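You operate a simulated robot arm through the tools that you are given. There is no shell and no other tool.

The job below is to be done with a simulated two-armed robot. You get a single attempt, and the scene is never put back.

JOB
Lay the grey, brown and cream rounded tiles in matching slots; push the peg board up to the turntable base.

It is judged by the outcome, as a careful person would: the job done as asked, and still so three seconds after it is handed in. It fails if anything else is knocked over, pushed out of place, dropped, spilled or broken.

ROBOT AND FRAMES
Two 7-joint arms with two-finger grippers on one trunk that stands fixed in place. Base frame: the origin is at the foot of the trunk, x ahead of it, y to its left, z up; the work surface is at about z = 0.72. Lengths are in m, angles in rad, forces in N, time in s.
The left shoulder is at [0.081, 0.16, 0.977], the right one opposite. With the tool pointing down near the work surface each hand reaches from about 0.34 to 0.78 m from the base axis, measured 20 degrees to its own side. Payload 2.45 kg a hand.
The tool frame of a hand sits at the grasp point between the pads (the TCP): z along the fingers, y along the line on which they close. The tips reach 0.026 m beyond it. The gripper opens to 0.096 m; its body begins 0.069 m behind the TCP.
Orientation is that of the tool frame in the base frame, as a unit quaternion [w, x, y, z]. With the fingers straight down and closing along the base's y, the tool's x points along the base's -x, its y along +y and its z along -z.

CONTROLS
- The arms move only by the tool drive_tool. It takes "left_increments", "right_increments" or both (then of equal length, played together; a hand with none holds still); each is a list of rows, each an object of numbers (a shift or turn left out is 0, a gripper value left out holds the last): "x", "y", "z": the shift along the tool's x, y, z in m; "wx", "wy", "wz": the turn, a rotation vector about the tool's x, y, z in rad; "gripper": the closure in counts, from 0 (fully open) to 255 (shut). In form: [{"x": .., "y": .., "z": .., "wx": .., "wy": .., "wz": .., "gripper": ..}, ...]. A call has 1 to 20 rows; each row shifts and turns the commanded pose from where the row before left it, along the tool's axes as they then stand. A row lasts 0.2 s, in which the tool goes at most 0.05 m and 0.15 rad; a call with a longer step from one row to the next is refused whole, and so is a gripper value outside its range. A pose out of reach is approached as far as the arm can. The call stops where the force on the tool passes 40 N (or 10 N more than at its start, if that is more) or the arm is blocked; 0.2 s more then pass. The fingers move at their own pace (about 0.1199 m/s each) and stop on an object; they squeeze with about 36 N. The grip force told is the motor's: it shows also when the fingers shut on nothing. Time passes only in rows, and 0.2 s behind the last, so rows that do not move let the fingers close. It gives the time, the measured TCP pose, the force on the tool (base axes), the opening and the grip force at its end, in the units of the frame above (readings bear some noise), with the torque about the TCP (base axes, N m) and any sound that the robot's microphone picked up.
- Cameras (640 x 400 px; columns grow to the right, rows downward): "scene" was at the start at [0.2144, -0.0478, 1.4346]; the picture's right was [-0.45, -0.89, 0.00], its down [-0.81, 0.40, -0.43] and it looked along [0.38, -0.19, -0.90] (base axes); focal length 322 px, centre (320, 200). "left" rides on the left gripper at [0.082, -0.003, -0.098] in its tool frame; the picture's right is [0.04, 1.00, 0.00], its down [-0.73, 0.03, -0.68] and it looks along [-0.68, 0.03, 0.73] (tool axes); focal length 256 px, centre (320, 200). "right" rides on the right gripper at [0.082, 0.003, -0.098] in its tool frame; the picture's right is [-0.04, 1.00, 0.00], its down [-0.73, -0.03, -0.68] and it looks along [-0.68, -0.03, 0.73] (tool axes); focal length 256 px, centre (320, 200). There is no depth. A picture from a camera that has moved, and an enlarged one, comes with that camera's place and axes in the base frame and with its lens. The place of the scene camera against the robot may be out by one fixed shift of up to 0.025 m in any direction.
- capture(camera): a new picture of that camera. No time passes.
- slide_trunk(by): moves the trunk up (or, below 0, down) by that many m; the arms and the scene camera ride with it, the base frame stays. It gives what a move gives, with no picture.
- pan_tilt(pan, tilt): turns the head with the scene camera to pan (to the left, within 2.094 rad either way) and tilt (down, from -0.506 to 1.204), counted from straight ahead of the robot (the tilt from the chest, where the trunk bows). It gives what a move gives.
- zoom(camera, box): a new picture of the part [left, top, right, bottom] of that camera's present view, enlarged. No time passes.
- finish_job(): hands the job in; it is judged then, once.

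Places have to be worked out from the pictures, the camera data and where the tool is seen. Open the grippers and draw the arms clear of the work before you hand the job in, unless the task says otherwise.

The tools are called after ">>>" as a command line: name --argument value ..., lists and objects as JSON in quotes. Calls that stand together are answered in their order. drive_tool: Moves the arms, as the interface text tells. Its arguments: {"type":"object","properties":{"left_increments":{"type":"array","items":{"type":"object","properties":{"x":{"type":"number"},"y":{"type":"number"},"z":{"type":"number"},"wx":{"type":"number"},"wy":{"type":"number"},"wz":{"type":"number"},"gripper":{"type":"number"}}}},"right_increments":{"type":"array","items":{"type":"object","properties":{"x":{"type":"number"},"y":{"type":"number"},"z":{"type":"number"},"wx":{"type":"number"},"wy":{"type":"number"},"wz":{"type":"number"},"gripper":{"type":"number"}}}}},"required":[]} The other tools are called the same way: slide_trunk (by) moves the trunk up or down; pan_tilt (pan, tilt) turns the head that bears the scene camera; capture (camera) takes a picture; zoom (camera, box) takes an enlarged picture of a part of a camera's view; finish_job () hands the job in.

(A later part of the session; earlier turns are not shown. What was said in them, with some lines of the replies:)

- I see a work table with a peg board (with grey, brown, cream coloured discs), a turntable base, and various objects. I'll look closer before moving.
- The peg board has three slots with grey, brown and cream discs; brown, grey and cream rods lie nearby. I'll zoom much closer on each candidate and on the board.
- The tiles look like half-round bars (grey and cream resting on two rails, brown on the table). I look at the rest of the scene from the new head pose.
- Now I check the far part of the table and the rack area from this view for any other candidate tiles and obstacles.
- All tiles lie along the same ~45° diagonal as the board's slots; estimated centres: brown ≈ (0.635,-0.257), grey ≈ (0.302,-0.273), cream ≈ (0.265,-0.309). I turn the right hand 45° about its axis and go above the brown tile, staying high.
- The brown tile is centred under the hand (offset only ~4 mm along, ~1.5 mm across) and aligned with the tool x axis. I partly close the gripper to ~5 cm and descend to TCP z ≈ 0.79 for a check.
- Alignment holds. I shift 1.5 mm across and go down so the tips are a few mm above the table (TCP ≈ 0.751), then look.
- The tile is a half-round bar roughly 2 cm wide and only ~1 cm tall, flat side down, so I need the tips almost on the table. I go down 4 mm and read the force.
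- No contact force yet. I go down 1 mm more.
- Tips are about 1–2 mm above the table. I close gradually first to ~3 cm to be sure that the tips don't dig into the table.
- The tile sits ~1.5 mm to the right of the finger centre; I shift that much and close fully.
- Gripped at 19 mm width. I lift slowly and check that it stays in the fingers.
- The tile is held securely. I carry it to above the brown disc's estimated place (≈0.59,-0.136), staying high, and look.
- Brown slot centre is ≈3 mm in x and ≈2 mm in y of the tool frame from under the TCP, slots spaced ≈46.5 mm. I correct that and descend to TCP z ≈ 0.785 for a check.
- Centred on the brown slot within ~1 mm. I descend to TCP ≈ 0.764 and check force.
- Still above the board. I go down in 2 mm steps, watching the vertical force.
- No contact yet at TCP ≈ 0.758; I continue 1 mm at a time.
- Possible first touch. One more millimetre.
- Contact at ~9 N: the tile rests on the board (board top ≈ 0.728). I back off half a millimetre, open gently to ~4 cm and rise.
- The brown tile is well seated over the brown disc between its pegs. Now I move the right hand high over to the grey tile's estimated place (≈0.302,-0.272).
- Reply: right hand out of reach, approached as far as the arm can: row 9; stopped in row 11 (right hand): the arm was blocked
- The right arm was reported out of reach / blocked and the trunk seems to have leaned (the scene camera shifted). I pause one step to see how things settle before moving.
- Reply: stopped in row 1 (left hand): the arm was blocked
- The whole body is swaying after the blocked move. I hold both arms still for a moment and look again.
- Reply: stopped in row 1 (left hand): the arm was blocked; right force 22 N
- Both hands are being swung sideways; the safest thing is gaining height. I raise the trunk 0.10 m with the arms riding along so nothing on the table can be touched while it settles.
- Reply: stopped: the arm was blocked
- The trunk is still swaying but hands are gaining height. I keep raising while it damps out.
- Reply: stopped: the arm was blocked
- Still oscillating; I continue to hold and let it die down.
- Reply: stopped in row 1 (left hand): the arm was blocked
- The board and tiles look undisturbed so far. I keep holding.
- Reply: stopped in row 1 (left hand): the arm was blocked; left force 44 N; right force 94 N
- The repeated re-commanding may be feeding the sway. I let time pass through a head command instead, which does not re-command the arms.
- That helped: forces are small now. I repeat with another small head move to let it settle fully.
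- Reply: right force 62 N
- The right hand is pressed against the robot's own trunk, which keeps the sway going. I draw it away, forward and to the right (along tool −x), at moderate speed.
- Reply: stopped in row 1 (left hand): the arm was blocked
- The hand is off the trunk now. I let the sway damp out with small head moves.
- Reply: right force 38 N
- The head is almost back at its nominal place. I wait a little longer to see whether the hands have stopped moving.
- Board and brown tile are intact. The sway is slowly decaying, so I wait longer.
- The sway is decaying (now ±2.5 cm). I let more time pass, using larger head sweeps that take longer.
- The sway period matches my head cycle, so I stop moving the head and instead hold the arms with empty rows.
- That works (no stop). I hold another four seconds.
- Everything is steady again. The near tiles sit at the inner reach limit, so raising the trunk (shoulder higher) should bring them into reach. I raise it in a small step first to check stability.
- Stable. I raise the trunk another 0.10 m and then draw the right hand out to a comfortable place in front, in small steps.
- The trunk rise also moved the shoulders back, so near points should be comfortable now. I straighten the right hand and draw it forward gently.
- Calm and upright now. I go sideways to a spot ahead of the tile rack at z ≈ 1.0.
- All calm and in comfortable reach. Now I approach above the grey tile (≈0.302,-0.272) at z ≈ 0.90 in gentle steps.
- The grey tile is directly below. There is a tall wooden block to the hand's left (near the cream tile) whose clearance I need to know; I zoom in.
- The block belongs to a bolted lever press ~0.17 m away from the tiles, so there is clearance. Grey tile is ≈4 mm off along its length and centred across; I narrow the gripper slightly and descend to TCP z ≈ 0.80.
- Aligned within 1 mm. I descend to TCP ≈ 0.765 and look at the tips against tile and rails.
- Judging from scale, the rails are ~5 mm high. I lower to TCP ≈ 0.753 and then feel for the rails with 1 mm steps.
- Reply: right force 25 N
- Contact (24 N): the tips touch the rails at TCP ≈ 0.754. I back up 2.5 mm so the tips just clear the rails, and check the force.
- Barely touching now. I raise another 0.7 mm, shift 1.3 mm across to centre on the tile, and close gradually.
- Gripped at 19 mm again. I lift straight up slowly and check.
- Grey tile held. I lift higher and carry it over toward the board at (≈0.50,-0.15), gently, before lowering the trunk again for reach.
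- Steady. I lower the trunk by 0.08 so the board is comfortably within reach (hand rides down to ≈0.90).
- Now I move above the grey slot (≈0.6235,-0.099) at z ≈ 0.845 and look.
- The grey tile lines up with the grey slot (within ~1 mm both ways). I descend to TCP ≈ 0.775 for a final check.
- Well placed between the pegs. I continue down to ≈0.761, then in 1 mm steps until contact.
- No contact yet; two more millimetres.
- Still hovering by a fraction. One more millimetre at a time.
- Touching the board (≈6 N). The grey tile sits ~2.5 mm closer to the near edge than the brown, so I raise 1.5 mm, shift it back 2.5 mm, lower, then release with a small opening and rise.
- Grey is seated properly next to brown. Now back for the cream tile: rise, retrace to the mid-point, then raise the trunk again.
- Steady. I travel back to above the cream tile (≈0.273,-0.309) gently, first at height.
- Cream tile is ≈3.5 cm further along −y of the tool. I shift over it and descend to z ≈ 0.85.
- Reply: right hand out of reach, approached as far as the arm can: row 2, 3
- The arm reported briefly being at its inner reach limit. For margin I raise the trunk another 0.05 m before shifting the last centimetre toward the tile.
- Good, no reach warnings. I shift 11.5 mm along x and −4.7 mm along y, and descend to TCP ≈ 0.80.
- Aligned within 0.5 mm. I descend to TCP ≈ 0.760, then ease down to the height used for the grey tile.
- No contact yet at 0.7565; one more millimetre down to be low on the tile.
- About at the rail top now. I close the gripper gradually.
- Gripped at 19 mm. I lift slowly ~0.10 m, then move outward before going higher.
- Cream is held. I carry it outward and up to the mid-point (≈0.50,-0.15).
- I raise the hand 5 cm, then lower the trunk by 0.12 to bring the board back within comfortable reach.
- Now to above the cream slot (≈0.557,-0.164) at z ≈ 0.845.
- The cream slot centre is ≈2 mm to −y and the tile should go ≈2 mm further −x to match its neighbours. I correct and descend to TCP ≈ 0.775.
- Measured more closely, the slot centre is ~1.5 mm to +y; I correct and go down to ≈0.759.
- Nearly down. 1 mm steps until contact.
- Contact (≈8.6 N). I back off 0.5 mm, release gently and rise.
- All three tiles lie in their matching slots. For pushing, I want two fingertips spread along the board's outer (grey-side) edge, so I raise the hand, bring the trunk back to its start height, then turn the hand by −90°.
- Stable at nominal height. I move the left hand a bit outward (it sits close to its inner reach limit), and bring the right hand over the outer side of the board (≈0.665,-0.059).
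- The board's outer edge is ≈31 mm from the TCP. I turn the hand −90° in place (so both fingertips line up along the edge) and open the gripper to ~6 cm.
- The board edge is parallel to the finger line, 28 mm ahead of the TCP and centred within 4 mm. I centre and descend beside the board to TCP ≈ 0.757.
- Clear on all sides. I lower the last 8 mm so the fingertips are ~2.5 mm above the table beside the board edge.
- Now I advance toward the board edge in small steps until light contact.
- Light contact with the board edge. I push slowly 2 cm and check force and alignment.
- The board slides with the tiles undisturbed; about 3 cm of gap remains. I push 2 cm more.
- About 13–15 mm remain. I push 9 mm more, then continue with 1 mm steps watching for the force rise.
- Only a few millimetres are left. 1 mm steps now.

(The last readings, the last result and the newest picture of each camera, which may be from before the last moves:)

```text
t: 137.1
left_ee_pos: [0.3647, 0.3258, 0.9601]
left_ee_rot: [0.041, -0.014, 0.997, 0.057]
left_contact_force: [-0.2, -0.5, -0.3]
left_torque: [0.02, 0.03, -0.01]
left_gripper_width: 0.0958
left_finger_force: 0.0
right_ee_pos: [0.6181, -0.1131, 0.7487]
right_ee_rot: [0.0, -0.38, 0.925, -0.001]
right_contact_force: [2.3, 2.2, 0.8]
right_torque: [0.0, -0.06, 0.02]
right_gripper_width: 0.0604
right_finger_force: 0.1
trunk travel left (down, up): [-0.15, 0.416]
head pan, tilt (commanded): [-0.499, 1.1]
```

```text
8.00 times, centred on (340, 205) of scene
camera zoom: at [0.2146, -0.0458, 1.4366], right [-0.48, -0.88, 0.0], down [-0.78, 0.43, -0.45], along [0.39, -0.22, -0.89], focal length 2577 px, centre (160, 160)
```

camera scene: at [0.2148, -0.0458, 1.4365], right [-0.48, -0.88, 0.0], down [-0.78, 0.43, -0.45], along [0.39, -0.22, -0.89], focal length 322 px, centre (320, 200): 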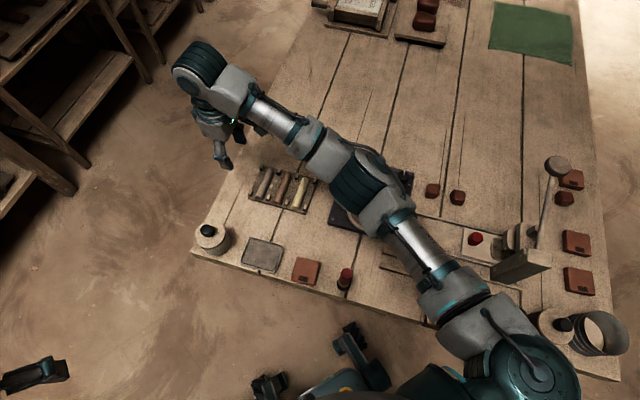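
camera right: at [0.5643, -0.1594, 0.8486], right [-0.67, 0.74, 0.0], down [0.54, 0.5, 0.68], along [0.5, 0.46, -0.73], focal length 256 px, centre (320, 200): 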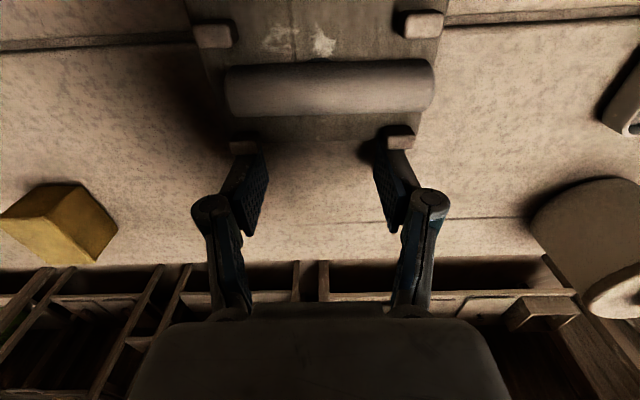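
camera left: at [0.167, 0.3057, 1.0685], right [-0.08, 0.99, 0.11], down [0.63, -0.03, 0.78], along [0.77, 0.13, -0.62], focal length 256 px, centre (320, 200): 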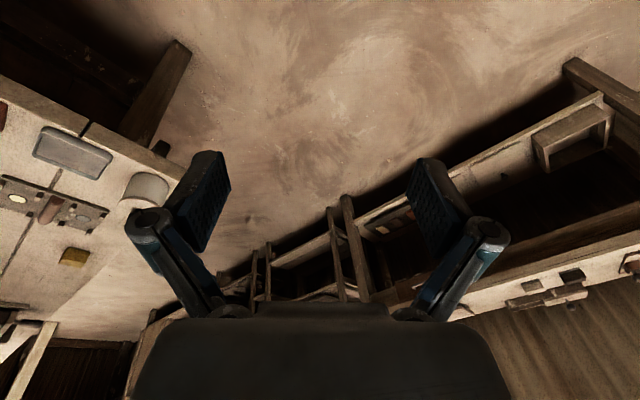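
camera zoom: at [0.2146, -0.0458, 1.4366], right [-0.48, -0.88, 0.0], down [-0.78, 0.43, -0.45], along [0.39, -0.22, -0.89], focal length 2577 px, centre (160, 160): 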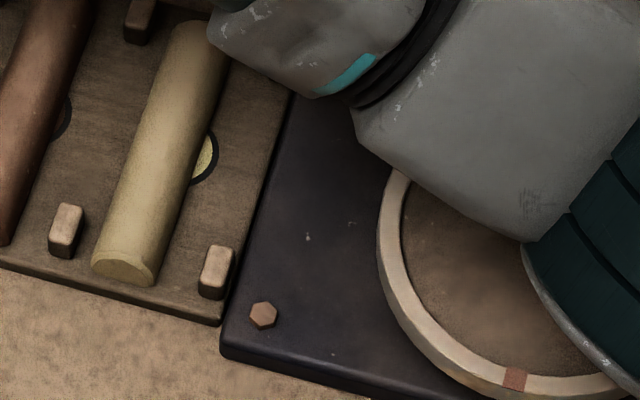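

>>> drive_tool --right_increments '[{"x": 0.001}, {}]'

>>> drive_tool --right_increments '[{"x": 0.001}, {}]'

>>> zoom --camera "scene" --box '[300, 180, 380, 230]'

```text
t: 137.7
left_ee_pos: [0.3636, 0.3266, 0.9605]
left_ee_rot: [0.041, -0.013, 0.997, 0.057]
left_contact_force: [0.3, 0.7, -0.2]
left_torque: [-0.02, -0.01, -0.02]
left_gripper_width: 0.096
left_finger_force: 0.1
right_ee_pos: [0.6168, -0.1133, 0.7494]
right_ee_rot: [0.0, -0.379, 0.925, 0.0]
right_contact_force: [4.1, 1.8, 1.8]
right_torque: [0.03, -0.12, 0.05]
right_gripper_width: 0.0604
right_finger_force: 0.0
trunk travel left (down, up): [-0.15, 0.416]
head pan, tilt (commanded): [-0.499, 1.1]
```

```text
t: 138.3
left_ee_pos: [0.3642, 0.3256, 0.96]
left_ee_rot: [0.041, -0.014, 0.997, 0.057]
left_contact_force: [-0.3, 0.8, -0.8]
left_torque: [0.01, 0.04, 0.0]
left_gripper_width: 0.096
left_finger_force: 0.1
right_ee_pos: [0.6173, -0.1113, 0.7501]
right_ee_rot: [0.0, -0.38, 0.925, -0.002]
right_contact_force: [9.7, 8.3, 3.6]
right_torque: [0.1, -0.24, 0.28]
right_gripper_width: 0.0603
right_finger_force: 0.2
trunk travel left (down, up): [-0.15, 0.416]
head pan, tilt (commanded): [-0.499, 1.1]
```

```text
8.00 times, centred on (340, 205) of scene
camera zoom: at [0.2154, -0.0438, 1.4365], right [-0.48, -0.88, 0.01], down [-0.79, 0.42, -0.45], along [0.39, -0.22, -0.89], focal length 2577 px, centre (160, 160)
```

zoom: 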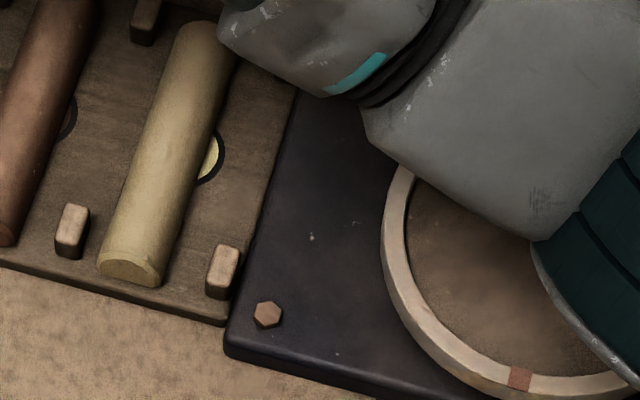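

Force rose to ≈13 N: the board has met the base. I back the fingers off, lift, and look at the joint from above with the hand camera.

>>> drive_tool --right_increments '[{"x": -0.003}, {"x": -0.008}, {"x": -0.008}, {"z": -0.015}, {"z": -0.03}, {"z": -0.04}, {"z": -0.03}, {}]'

>>> zoom --camera "scene" --box '[300, 180, 380, 230]'

>>> capture --camera "right"

```text
t: 140.1
left_ee_pos: [0.3623, 0.3262, 0.9607]
left_ee_rot: [0.041, -0.014, 0.997, 0.057]
left_contact_force: [-0.5, 0.2, 0.0]
left_torque: [-0.01, 0.0, 0.01]
left_gripper_width: 0.096
left_finger_force: 0.0
right_ee_pos: [0.6316, -0.097, 0.867]
right_ee_rot: [-0.001, -0.379, 0.925, -0.001]
right_contact_force: [-0.4, 0.0, -0.3]
right_torque: [0.0, -0.05, -0.01]
right_gripper_width: 0.0603
right_finger_force: 0.0
trunk travel left (down, up): [-0.15, 0.416]
head pan, tilt (commanded): [-0.499, 1.1]
```

```text
8.00 times, centred on (340, 205) of scene
camera zoom: at [0.2151, -0.0463, 1.4364], right [-0.48, -0.88, 0.0], down [-0.78, 0.43, -0.45], along [0.39, -0.22, -0.89], focal length 2577 px, centre (160, 160)
```

zoom: 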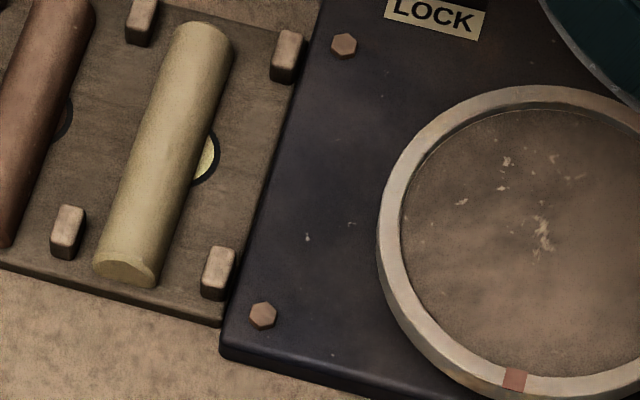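

```text
taken
camera right: at [0.5697, -0.1541, 0.9662], right [-0.67, 0.74, 0.0], down [0.54, 0.49, 0.68], along [0.5, 0.46, -0.73], focal length 256 px, centre (320, 200)
```

right: 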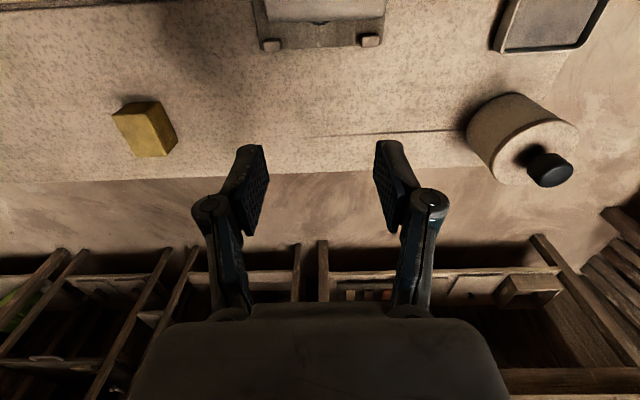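

The base has not moved (its bolts and corner are at the same pixels). I move the hand camera over the joint for a closer look.

>>> drive_tool --right_increments '[{"x": 0.02}, {"x": 0.027}, {"x": 0.027}, {"x": 0.027}, {"x": 0.025}, {"x": 0.02}, {}]'

>>> capture --camera "right"

>>> zoom --camera "scene" --box '[320, 170, 352, 230]'

```text
t: 141.7
left_ee_pos: [0.3632, 0.3247, 0.9611]
left_ee_rot: [0.041, -0.013, 0.997, 0.057]
left_contact_force: [-0.1, 1.0, 1.2]
left_torque: [-0.01, 0.02, -0.04]
left_gripper_width: 0.0959
left_finger_force: 0.1
right_ee_pos: [0.5254, -0.2022, 0.8642]
right_ee_rot: [0.001, -0.379, 0.926, -0.001]
right_contact_force: [0.7, 0.7, 0.6]
right_torque: [0.02, 0.02, 0.01]
right_gripper_width: 0.0602
right_finger_force: 0.1
trunk travel left (down, up): [-0.15, 0.416]
head pan, tilt (commanded): [-0.499, 1.1]
```

```text
taken
camera right: at [0.4651, -0.2571, 0.9638], right [-0.67, 0.74, 0.0], down [0.54, 0.5, 0.68], along [0.5, 0.46, -0.73], focal length 256 px, centre (320, 200)
```

right: 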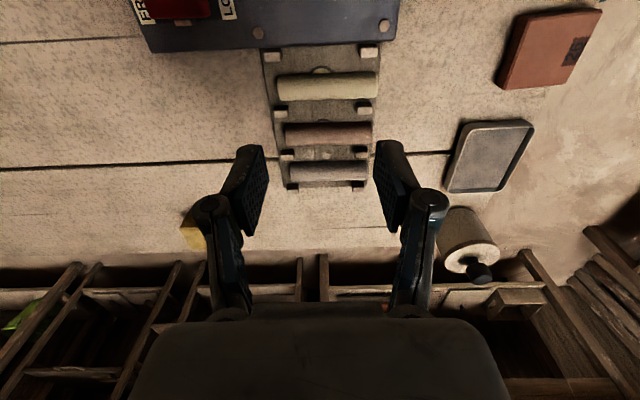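

```text
6.67 times, centred on (336, 200) of scene
camera zoom: at [0.2142, -0.0478, 1.4365], right [-0.48, -0.88, 0.0], down [-0.78, 0.43, -0.45], along [0.39, -0.22, -0.89], focal length 2147 px, centre (213, 200)
```

zoom: 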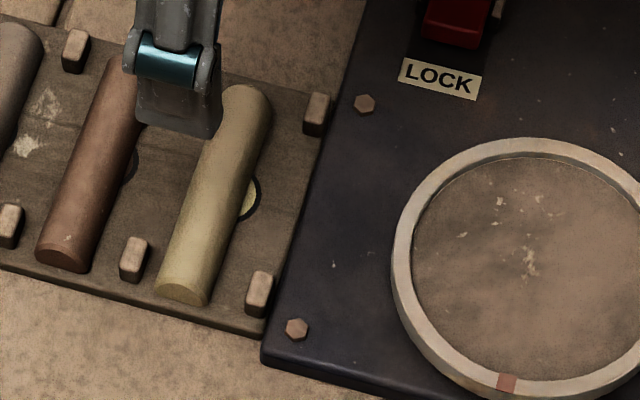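

>>> zoom --camera "right" --box '[240, 10, 410, 110]'

>>> zoom --camera "right" --box '[250, 30, 330, 80]'

>>> zoom --camera "right" --box '[330, 20, 410, 70]'

```text
3.76 times, centred on (325, 60) of right
camera zoom: at [0.4651, -0.2571, 0.9638], right [-0.67, 0.74, 0.0], down [0.54, 0.5, 0.68], along [0.5, 0.46, -0.73], focal length 964 px, centre (301, 727)
```

zoom: 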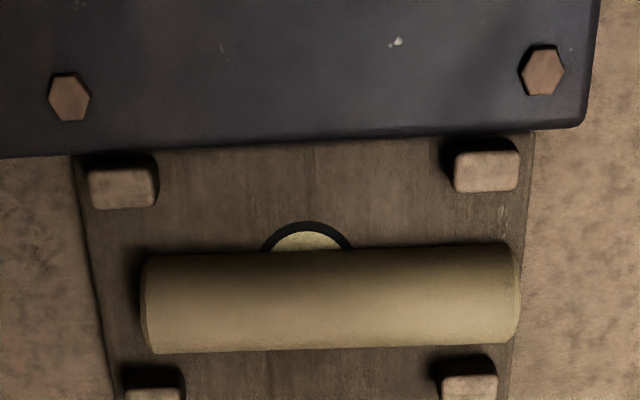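

```text
8.00 times, centred on (290, 55) of right
camera zoom: at [0.4651, -0.2571, 0.9638], right [-0.67, 0.74, 0.0], down [0.54, 0.5, 0.68], along [0.5, 0.46, -0.73], focal length 2048 px, centre (560, 1360)
```

zoom: 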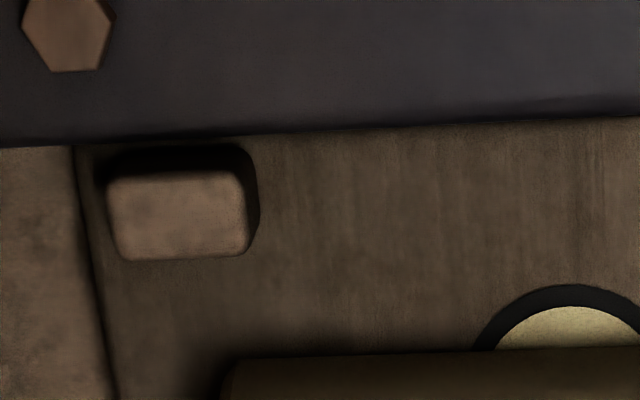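

```text
8.00 times, centred on (370, 45) of right
camera zoom: at [0.4651, -0.2571, 0.9638], right [-0.67, 0.74, 0.0], down [0.54, 0.5, 0.68], along [0.5, 0.46, -0.73], focal length 2048 px, centre (-80, 1440)
```

zoom: 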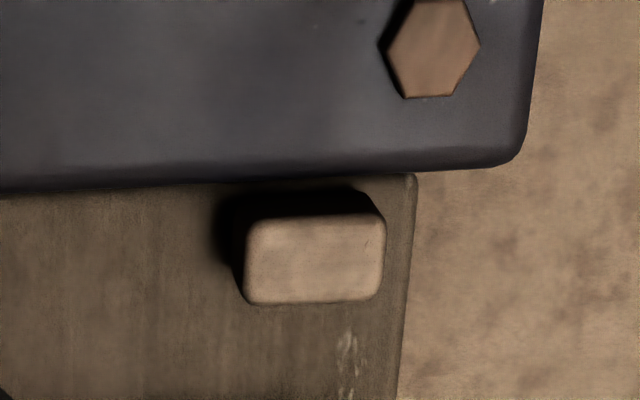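

From this side the slab's edge hides the joint. I rotate the hand back +90° so the camera looks straight along the joint line, positioned over it.

>>> drive_tool --right_increments '[{"wz": 0.1}, {"wz": 0.14}, {"wz": 0.14}, {"wz": 0.14}, {"wz": 0.14}, {"wz": 0.14}, {"wz": 0.14}, {"wz": 0.14}, {"wz": 0.14}, {"wz": 0.14}, {"wz": 0.11}, {"wz": 0.1008}, {"y": -0.018}, {"y": -0.018}, {}]'

>>> capture --camera "right"

```text
t: 144.9
left_ee_pos: [0.3633, 0.3256, 0.9606]
left_ee_rot: [0.041, -0.013, 0.997, 0.057]
left_contact_force: [-0.1, -0.1, 0.5]
left_torque: [0.01, -0.01, 0.01]
left_gripper_width: 0.0961
left_finger_force: 0.0
right_ee_pos: [0.5006, -0.2291, 0.8653]
right_ee_rot: [0.0, 0.386, 0.922, 0.0]
right_contact_force: [0.4, -0.8, 0.1]
right_torque: [-0.01, 0.02, -0.03]
right_gripper_width: 0.06
right_finger_force: 0.1
trunk travel left (down, up): [-0.15, 0.416]
head pan, tilt (commanded): [-0.499, 1.1]
```

```text
taken
camera right: at [0.4451, -0.169, 0.9641], right [0.74, 0.67, 0.0], down [0.49, -0.54, 0.68], along [0.46, -0.5, -0.73], focal length 256 px, centre (320, 200)
```

right: 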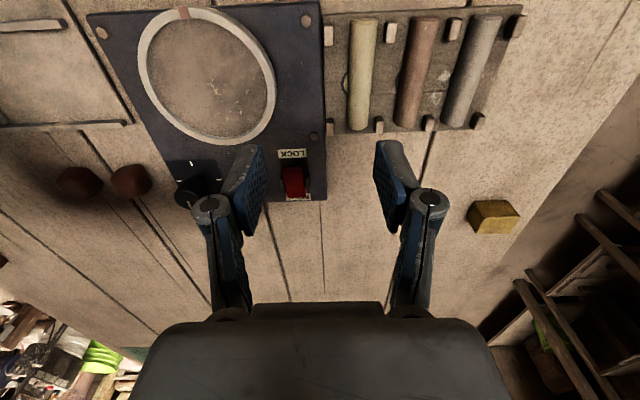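

>>> zoom --camera "right" --box '[290, 0, 370, 50]'

>>> zoom --camera "right" --box '[290, 50, 370, 100]'

>>> zoom --camera "right" --box '[290, 100, 370, 150]'

```text
8.00 times, centred on (330, 25) of right
camera zoom: at [0.4451, -0.169, 0.9641], right [0.74, 0.67, 0.0], down [0.49, -0.54, 0.68], along [0.46, -0.5, -0.73], focal length 2048 px, centre (240, 1600)
```

zoom: 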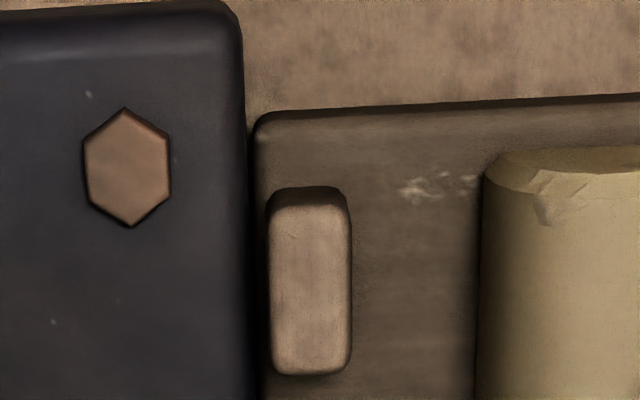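

```text
8.00 times, centred on (330, 75) of right
camera zoom: at [0.4451, -0.169, 0.9641], right [0.74, 0.67, 0.0], down [0.49, -0.54, 0.68], along [0.46, -0.5, -0.73], focal length 2048 px, centre (240, 1200)
```

zoom: 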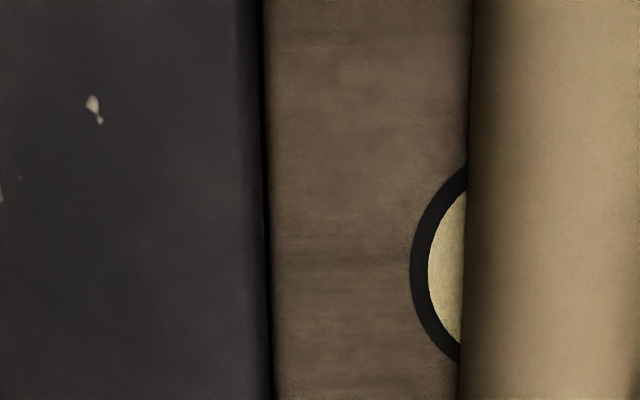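

```text
8.00 times, centred on (330, 125) of right
camera zoom: at [0.4451, -0.169, 0.9641], right [0.74, 0.67, 0.0], down [0.49, -0.54, 0.68], along [0.46, -0.5, -0.73], focal length 2048 px, centre (240, 800)
```

zoom: 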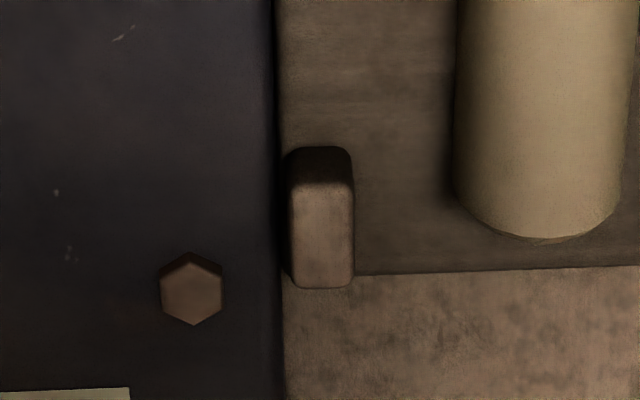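

The board touches the base (far end in contact, ≤1 mm at the near end) and the base is unmoved. I raise the hand, open both grippers fully, turn back to the starting yaw and draw clear.

>>> drive_tool --right_increments '[{"z": -0.02, "gripper": 0}, {"z": -0.03}, {"z": -0.03}, {"y": -0.02, "x": -0.015}, {"y": -0.02, "x": -0.02}, {"y": -0.02, "x": -0.02}, {"wz": -0.131}, {"wz": -0.131}, {"wz": -0.131}, {"wz": -0.131}, {"wz": -0.131}, {"wz": -0.131}, {}, {}]'

>>> pan_tilt --pan -0.464 --tilt 1.124

>>> capture --camera "scene"

>>> capture --camera "right"

```text
t: 147.9
left_ee_pos: [0.3644, 0.3248, 0.9621]
left_ee_rot: [0.042, -0.014, 0.997, 0.058]
left_contact_force: [0.0, -0.3, 0.1]
left_torque: [-0.01, 0.0, -0.01]
left_gripper_width: 0.0958
left_finger_force: 0.1
right_ee_pos: [0.4954, -0.3105, 0.9437]
right_ee_rot: [0.0, 0.003, 1.0, 0.0]
right_contact_force: [0.5, 0.5, -0.4]
right_torque: [-0.02, 0.03, -0.03]
right_gripper_width: 0.0961
right_finger_force: 0.1
trunk travel left (down, up): [-0.15, 0.416]
head pan, tilt (commanded): [-0.499, 1.1]
```

```text
t: 148.5
left_ee_pos: [0.3637, 0.3244, 0.9601]
left_ee_rot: [0.041, -0.014, 0.997, 0.058]
left_contact_force: [0.0, -0.6, -0.2]
left_torque: [0.02, 0.0, 0.0]
left_gripper_width: 0.096
left_finger_force: 0.1
right_ee_pos: [0.4969, -0.3093, 0.9447]
right_ee_rot: [0.0, 0.003, 1.0, 0.0]
right_contact_force: [-0.3, -0.3, -0.1]
right_torque: [-0.03, 0.03, 0.01]
right_gripper_width: 0.0961
right_finger_force: 0.2
trunk travel left (down, up): [-0.15, 0.416]
head pan, tilt (commanded): [-0.464, 1.124]
```

```text
taken
camera scene: at [0.2131, -0.046, 1.4351], right [-0.45, -0.89, 0.0], down [-0.81, 0.4, -0.43], along [0.38, -0.19, -0.9], focal length 322 px, centre (320, 200)
```

scene: 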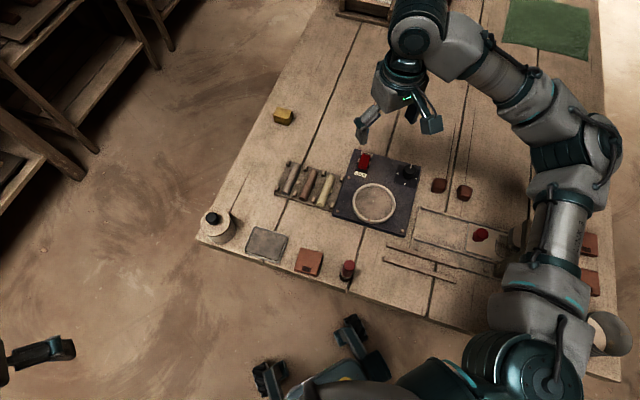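

```text
taken
camera right: at [0.4135, -0.3063, 1.0431], right [0.05, 1.0, 0.0], down [0.73, -0.03, 0.68], along [0.68, -0.03, -0.73], focal length 256 px, centre (320, 200)
```

right: 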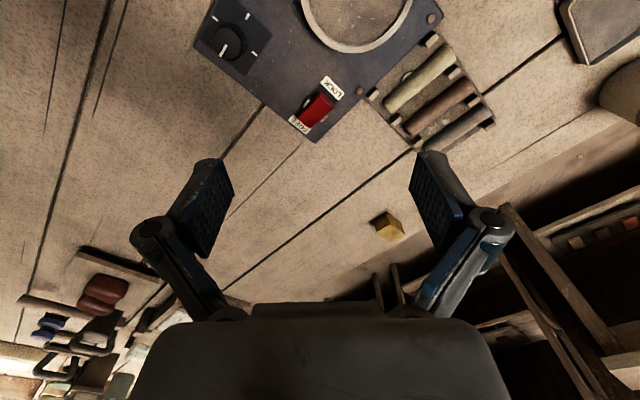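

Overall view matches the start except for the intended changes. I compare closely with the starting zooms and check the right side of the table too.

>>> zoom --camera "scene" --box '[230, 90, 430, 215]'

>>> zoom --camera "scene" --box '[200, 200, 400, 325]'

>>> zoom --camera "scene" --box '[380, 160, 620, 310]'

>>> zoom --camera "right" --box '[320, 20, 520, 160]'

```text
3.20 times, centred on (330, 152) of scene
camera zoom: at [0.2131, -0.046, 1.4351], right [-0.45, -0.89, 0.0], down [-0.81, 0.4, -0.43], along [0.38, -0.19, -0.9], focal length 1031 px, centre (288, 352)
```

zoom: 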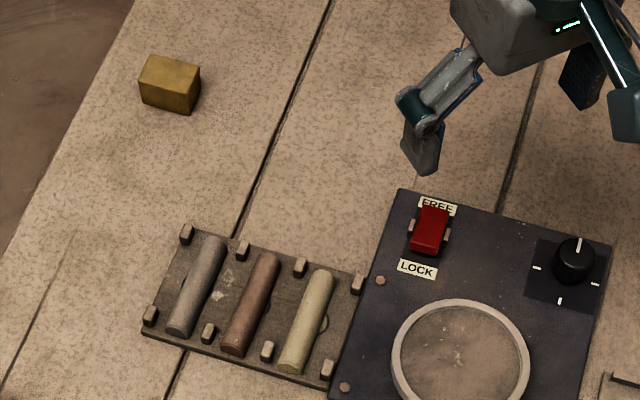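

```text
3.20 times, centred on (300, 262) of scene
camera zoom: at [0.2131, -0.046, 1.4351], right [-0.45, -0.89, 0.0], down [-0.81, 0.4, -0.43], along [0.38, -0.19, -0.9], focal length 1031 px, centre (384, 0)
```

zoom: 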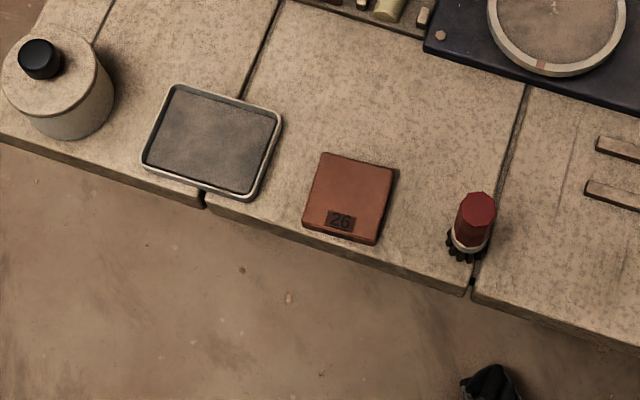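

```text
2.67 times, centred on (500, 235) of scene
camera zoom: at [0.2131, -0.046, 1.4351], right [-0.45, -0.89, 0.0], down [-0.81, 0.4, -0.43], along [0.38, -0.19, -0.9], focal length 859 px, centre (-160, 107)
```

zoom: 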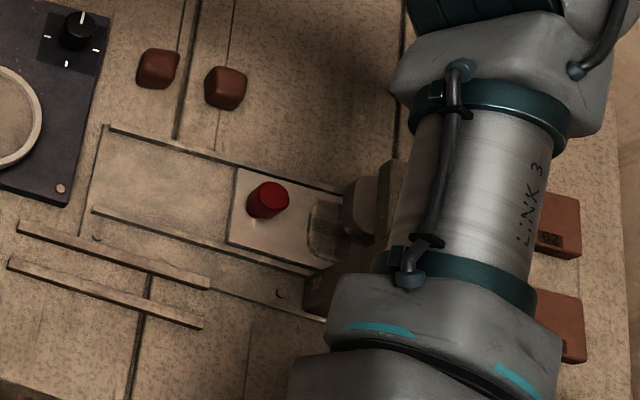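

```text
2.86 times, centred on (420, 90) of right
camera zoom: at [0.4135, -0.3063, 1.0431], right [0.05, 1.0, 0.0], down [0.73, -0.03, 0.68], along [0.68, -0.03, -0.73], focal length 731 px, centre (34, 514)
```

zoom: 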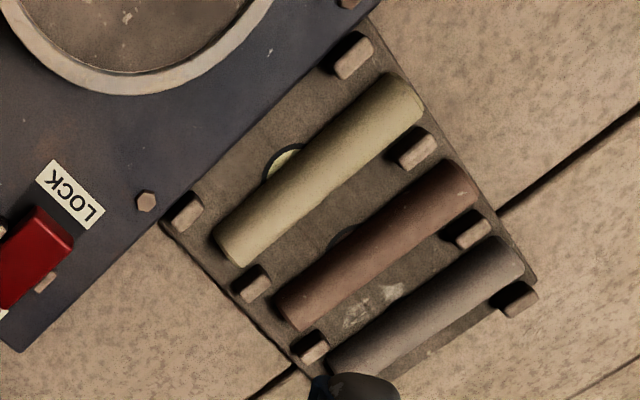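

Everything else is exactly where it started, and all three tiles sit between their pegs. One last look at the right side from the earlier head pose.

>>> pan_tilt --pan -0.9 --tilt 0.9

>>> capture --camera "scene"

>>> zoom --camera "scene" --box '[150, 210, 350, 335]'

>>> zoom --camera "scene" --box '[380, 160, 580, 345]'

```text
t: 149.4
left_ee_pos: [0.3642, 0.3253, 0.9598]
left_ee_rot: [0.041, -0.013, 0.997, 0.057]
left_contact_force: [0.0, -0.7, 1.1]
left_torque: [0.01, -0.01, -0.02]
left_gripper_width: 0.096
left_finger_force: 0.0
right_ee_pos: [0.497, -0.3111, 0.9444]
right_ee_rot: [0.0, 0.002, 1.0, 0.0]
right_contact_force: [0.0, 0.0, 0.1]
right_torque: [-0.01, -0.03, -0.04]
right_gripper_width: 0.096
right_finger_force: 0.0
trunk travel left (down, up): [-0.15, 0.416]
head pan, tilt (commanded): [-0.901, 0.901]
```

```text
taken
camera scene: at [0.2052, -0.0775, 1.4505], right [-0.78, -0.62, 0.0], down [-0.49, 0.61, -0.62], along [0.38, -0.49, -0.79], focal length 322 px, centre (320, 200)
```

scene: 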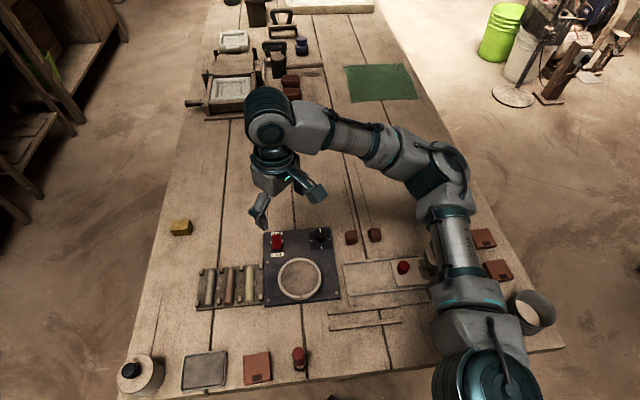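

```text
3.20 times, centred on (250, 272) of scene
camera zoom: at [0.2052, -0.0775, 1.4505], right [-0.78, -0.62, 0.0], down [-0.49, 0.61, -0.62], along [0.38, -0.49, -0.79], focal length 1031 px, centre (544, -32)
```

zoom: 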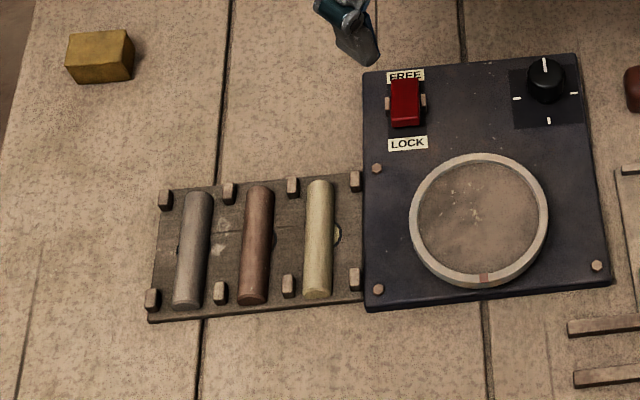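

```text
2.16 times, centred on (480, 252) of scene
camera zoom: at [0.2052, -0.0775, 1.4505], right [-0.78, -0.62, 0.0], down [-0.49, 0.61, -0.62], along [0.38, -0.49, -0.79], focal length 696 px, centre (-26, 86)
```

zoom: 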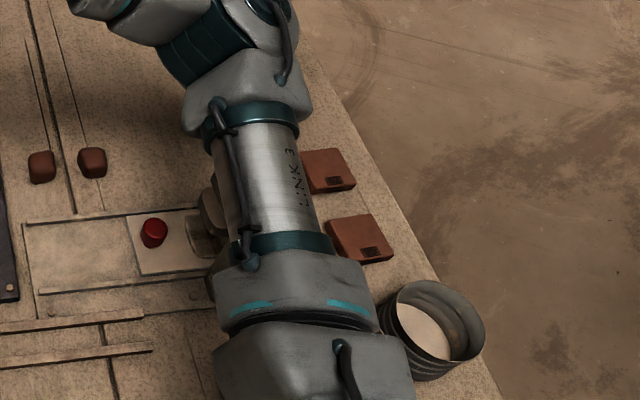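

Grey, brown and cream tiles lie over their matching discs between the pegs, the board butts against the turntable base, nothing else has moved, both grippers are open and the arms are clear and still. I hand the job in.

>>> finish_job

```text
The job is handed in.
```

The job is handed in. The grey, brown and cream tiles are each lying between the pegs of their matching slot, and the peg board is pushed up against the turntable base.

- **Board contact:** the far end of the board touches the base. The end nearer the robot is about 1 mm off it. The base did not move when the board met it.
- **Robot sway:** while I was moving toward the grey tile, the right arm hit its inner reach limit and the robot swayed hard for about 30 seconds. During this the right hand struck the robot's own trunk.
- **Other objects:** I compared the view afterwards with the start, and the other objects I could see had not moved. The lever press and the right edge of the table were partly hidden behind the right arm in the final pictures. Pictures taken after the sway still showed the press lever standing.
- **Arms:** both grippers are open, and both hands are clear and still at about 0.95 m.
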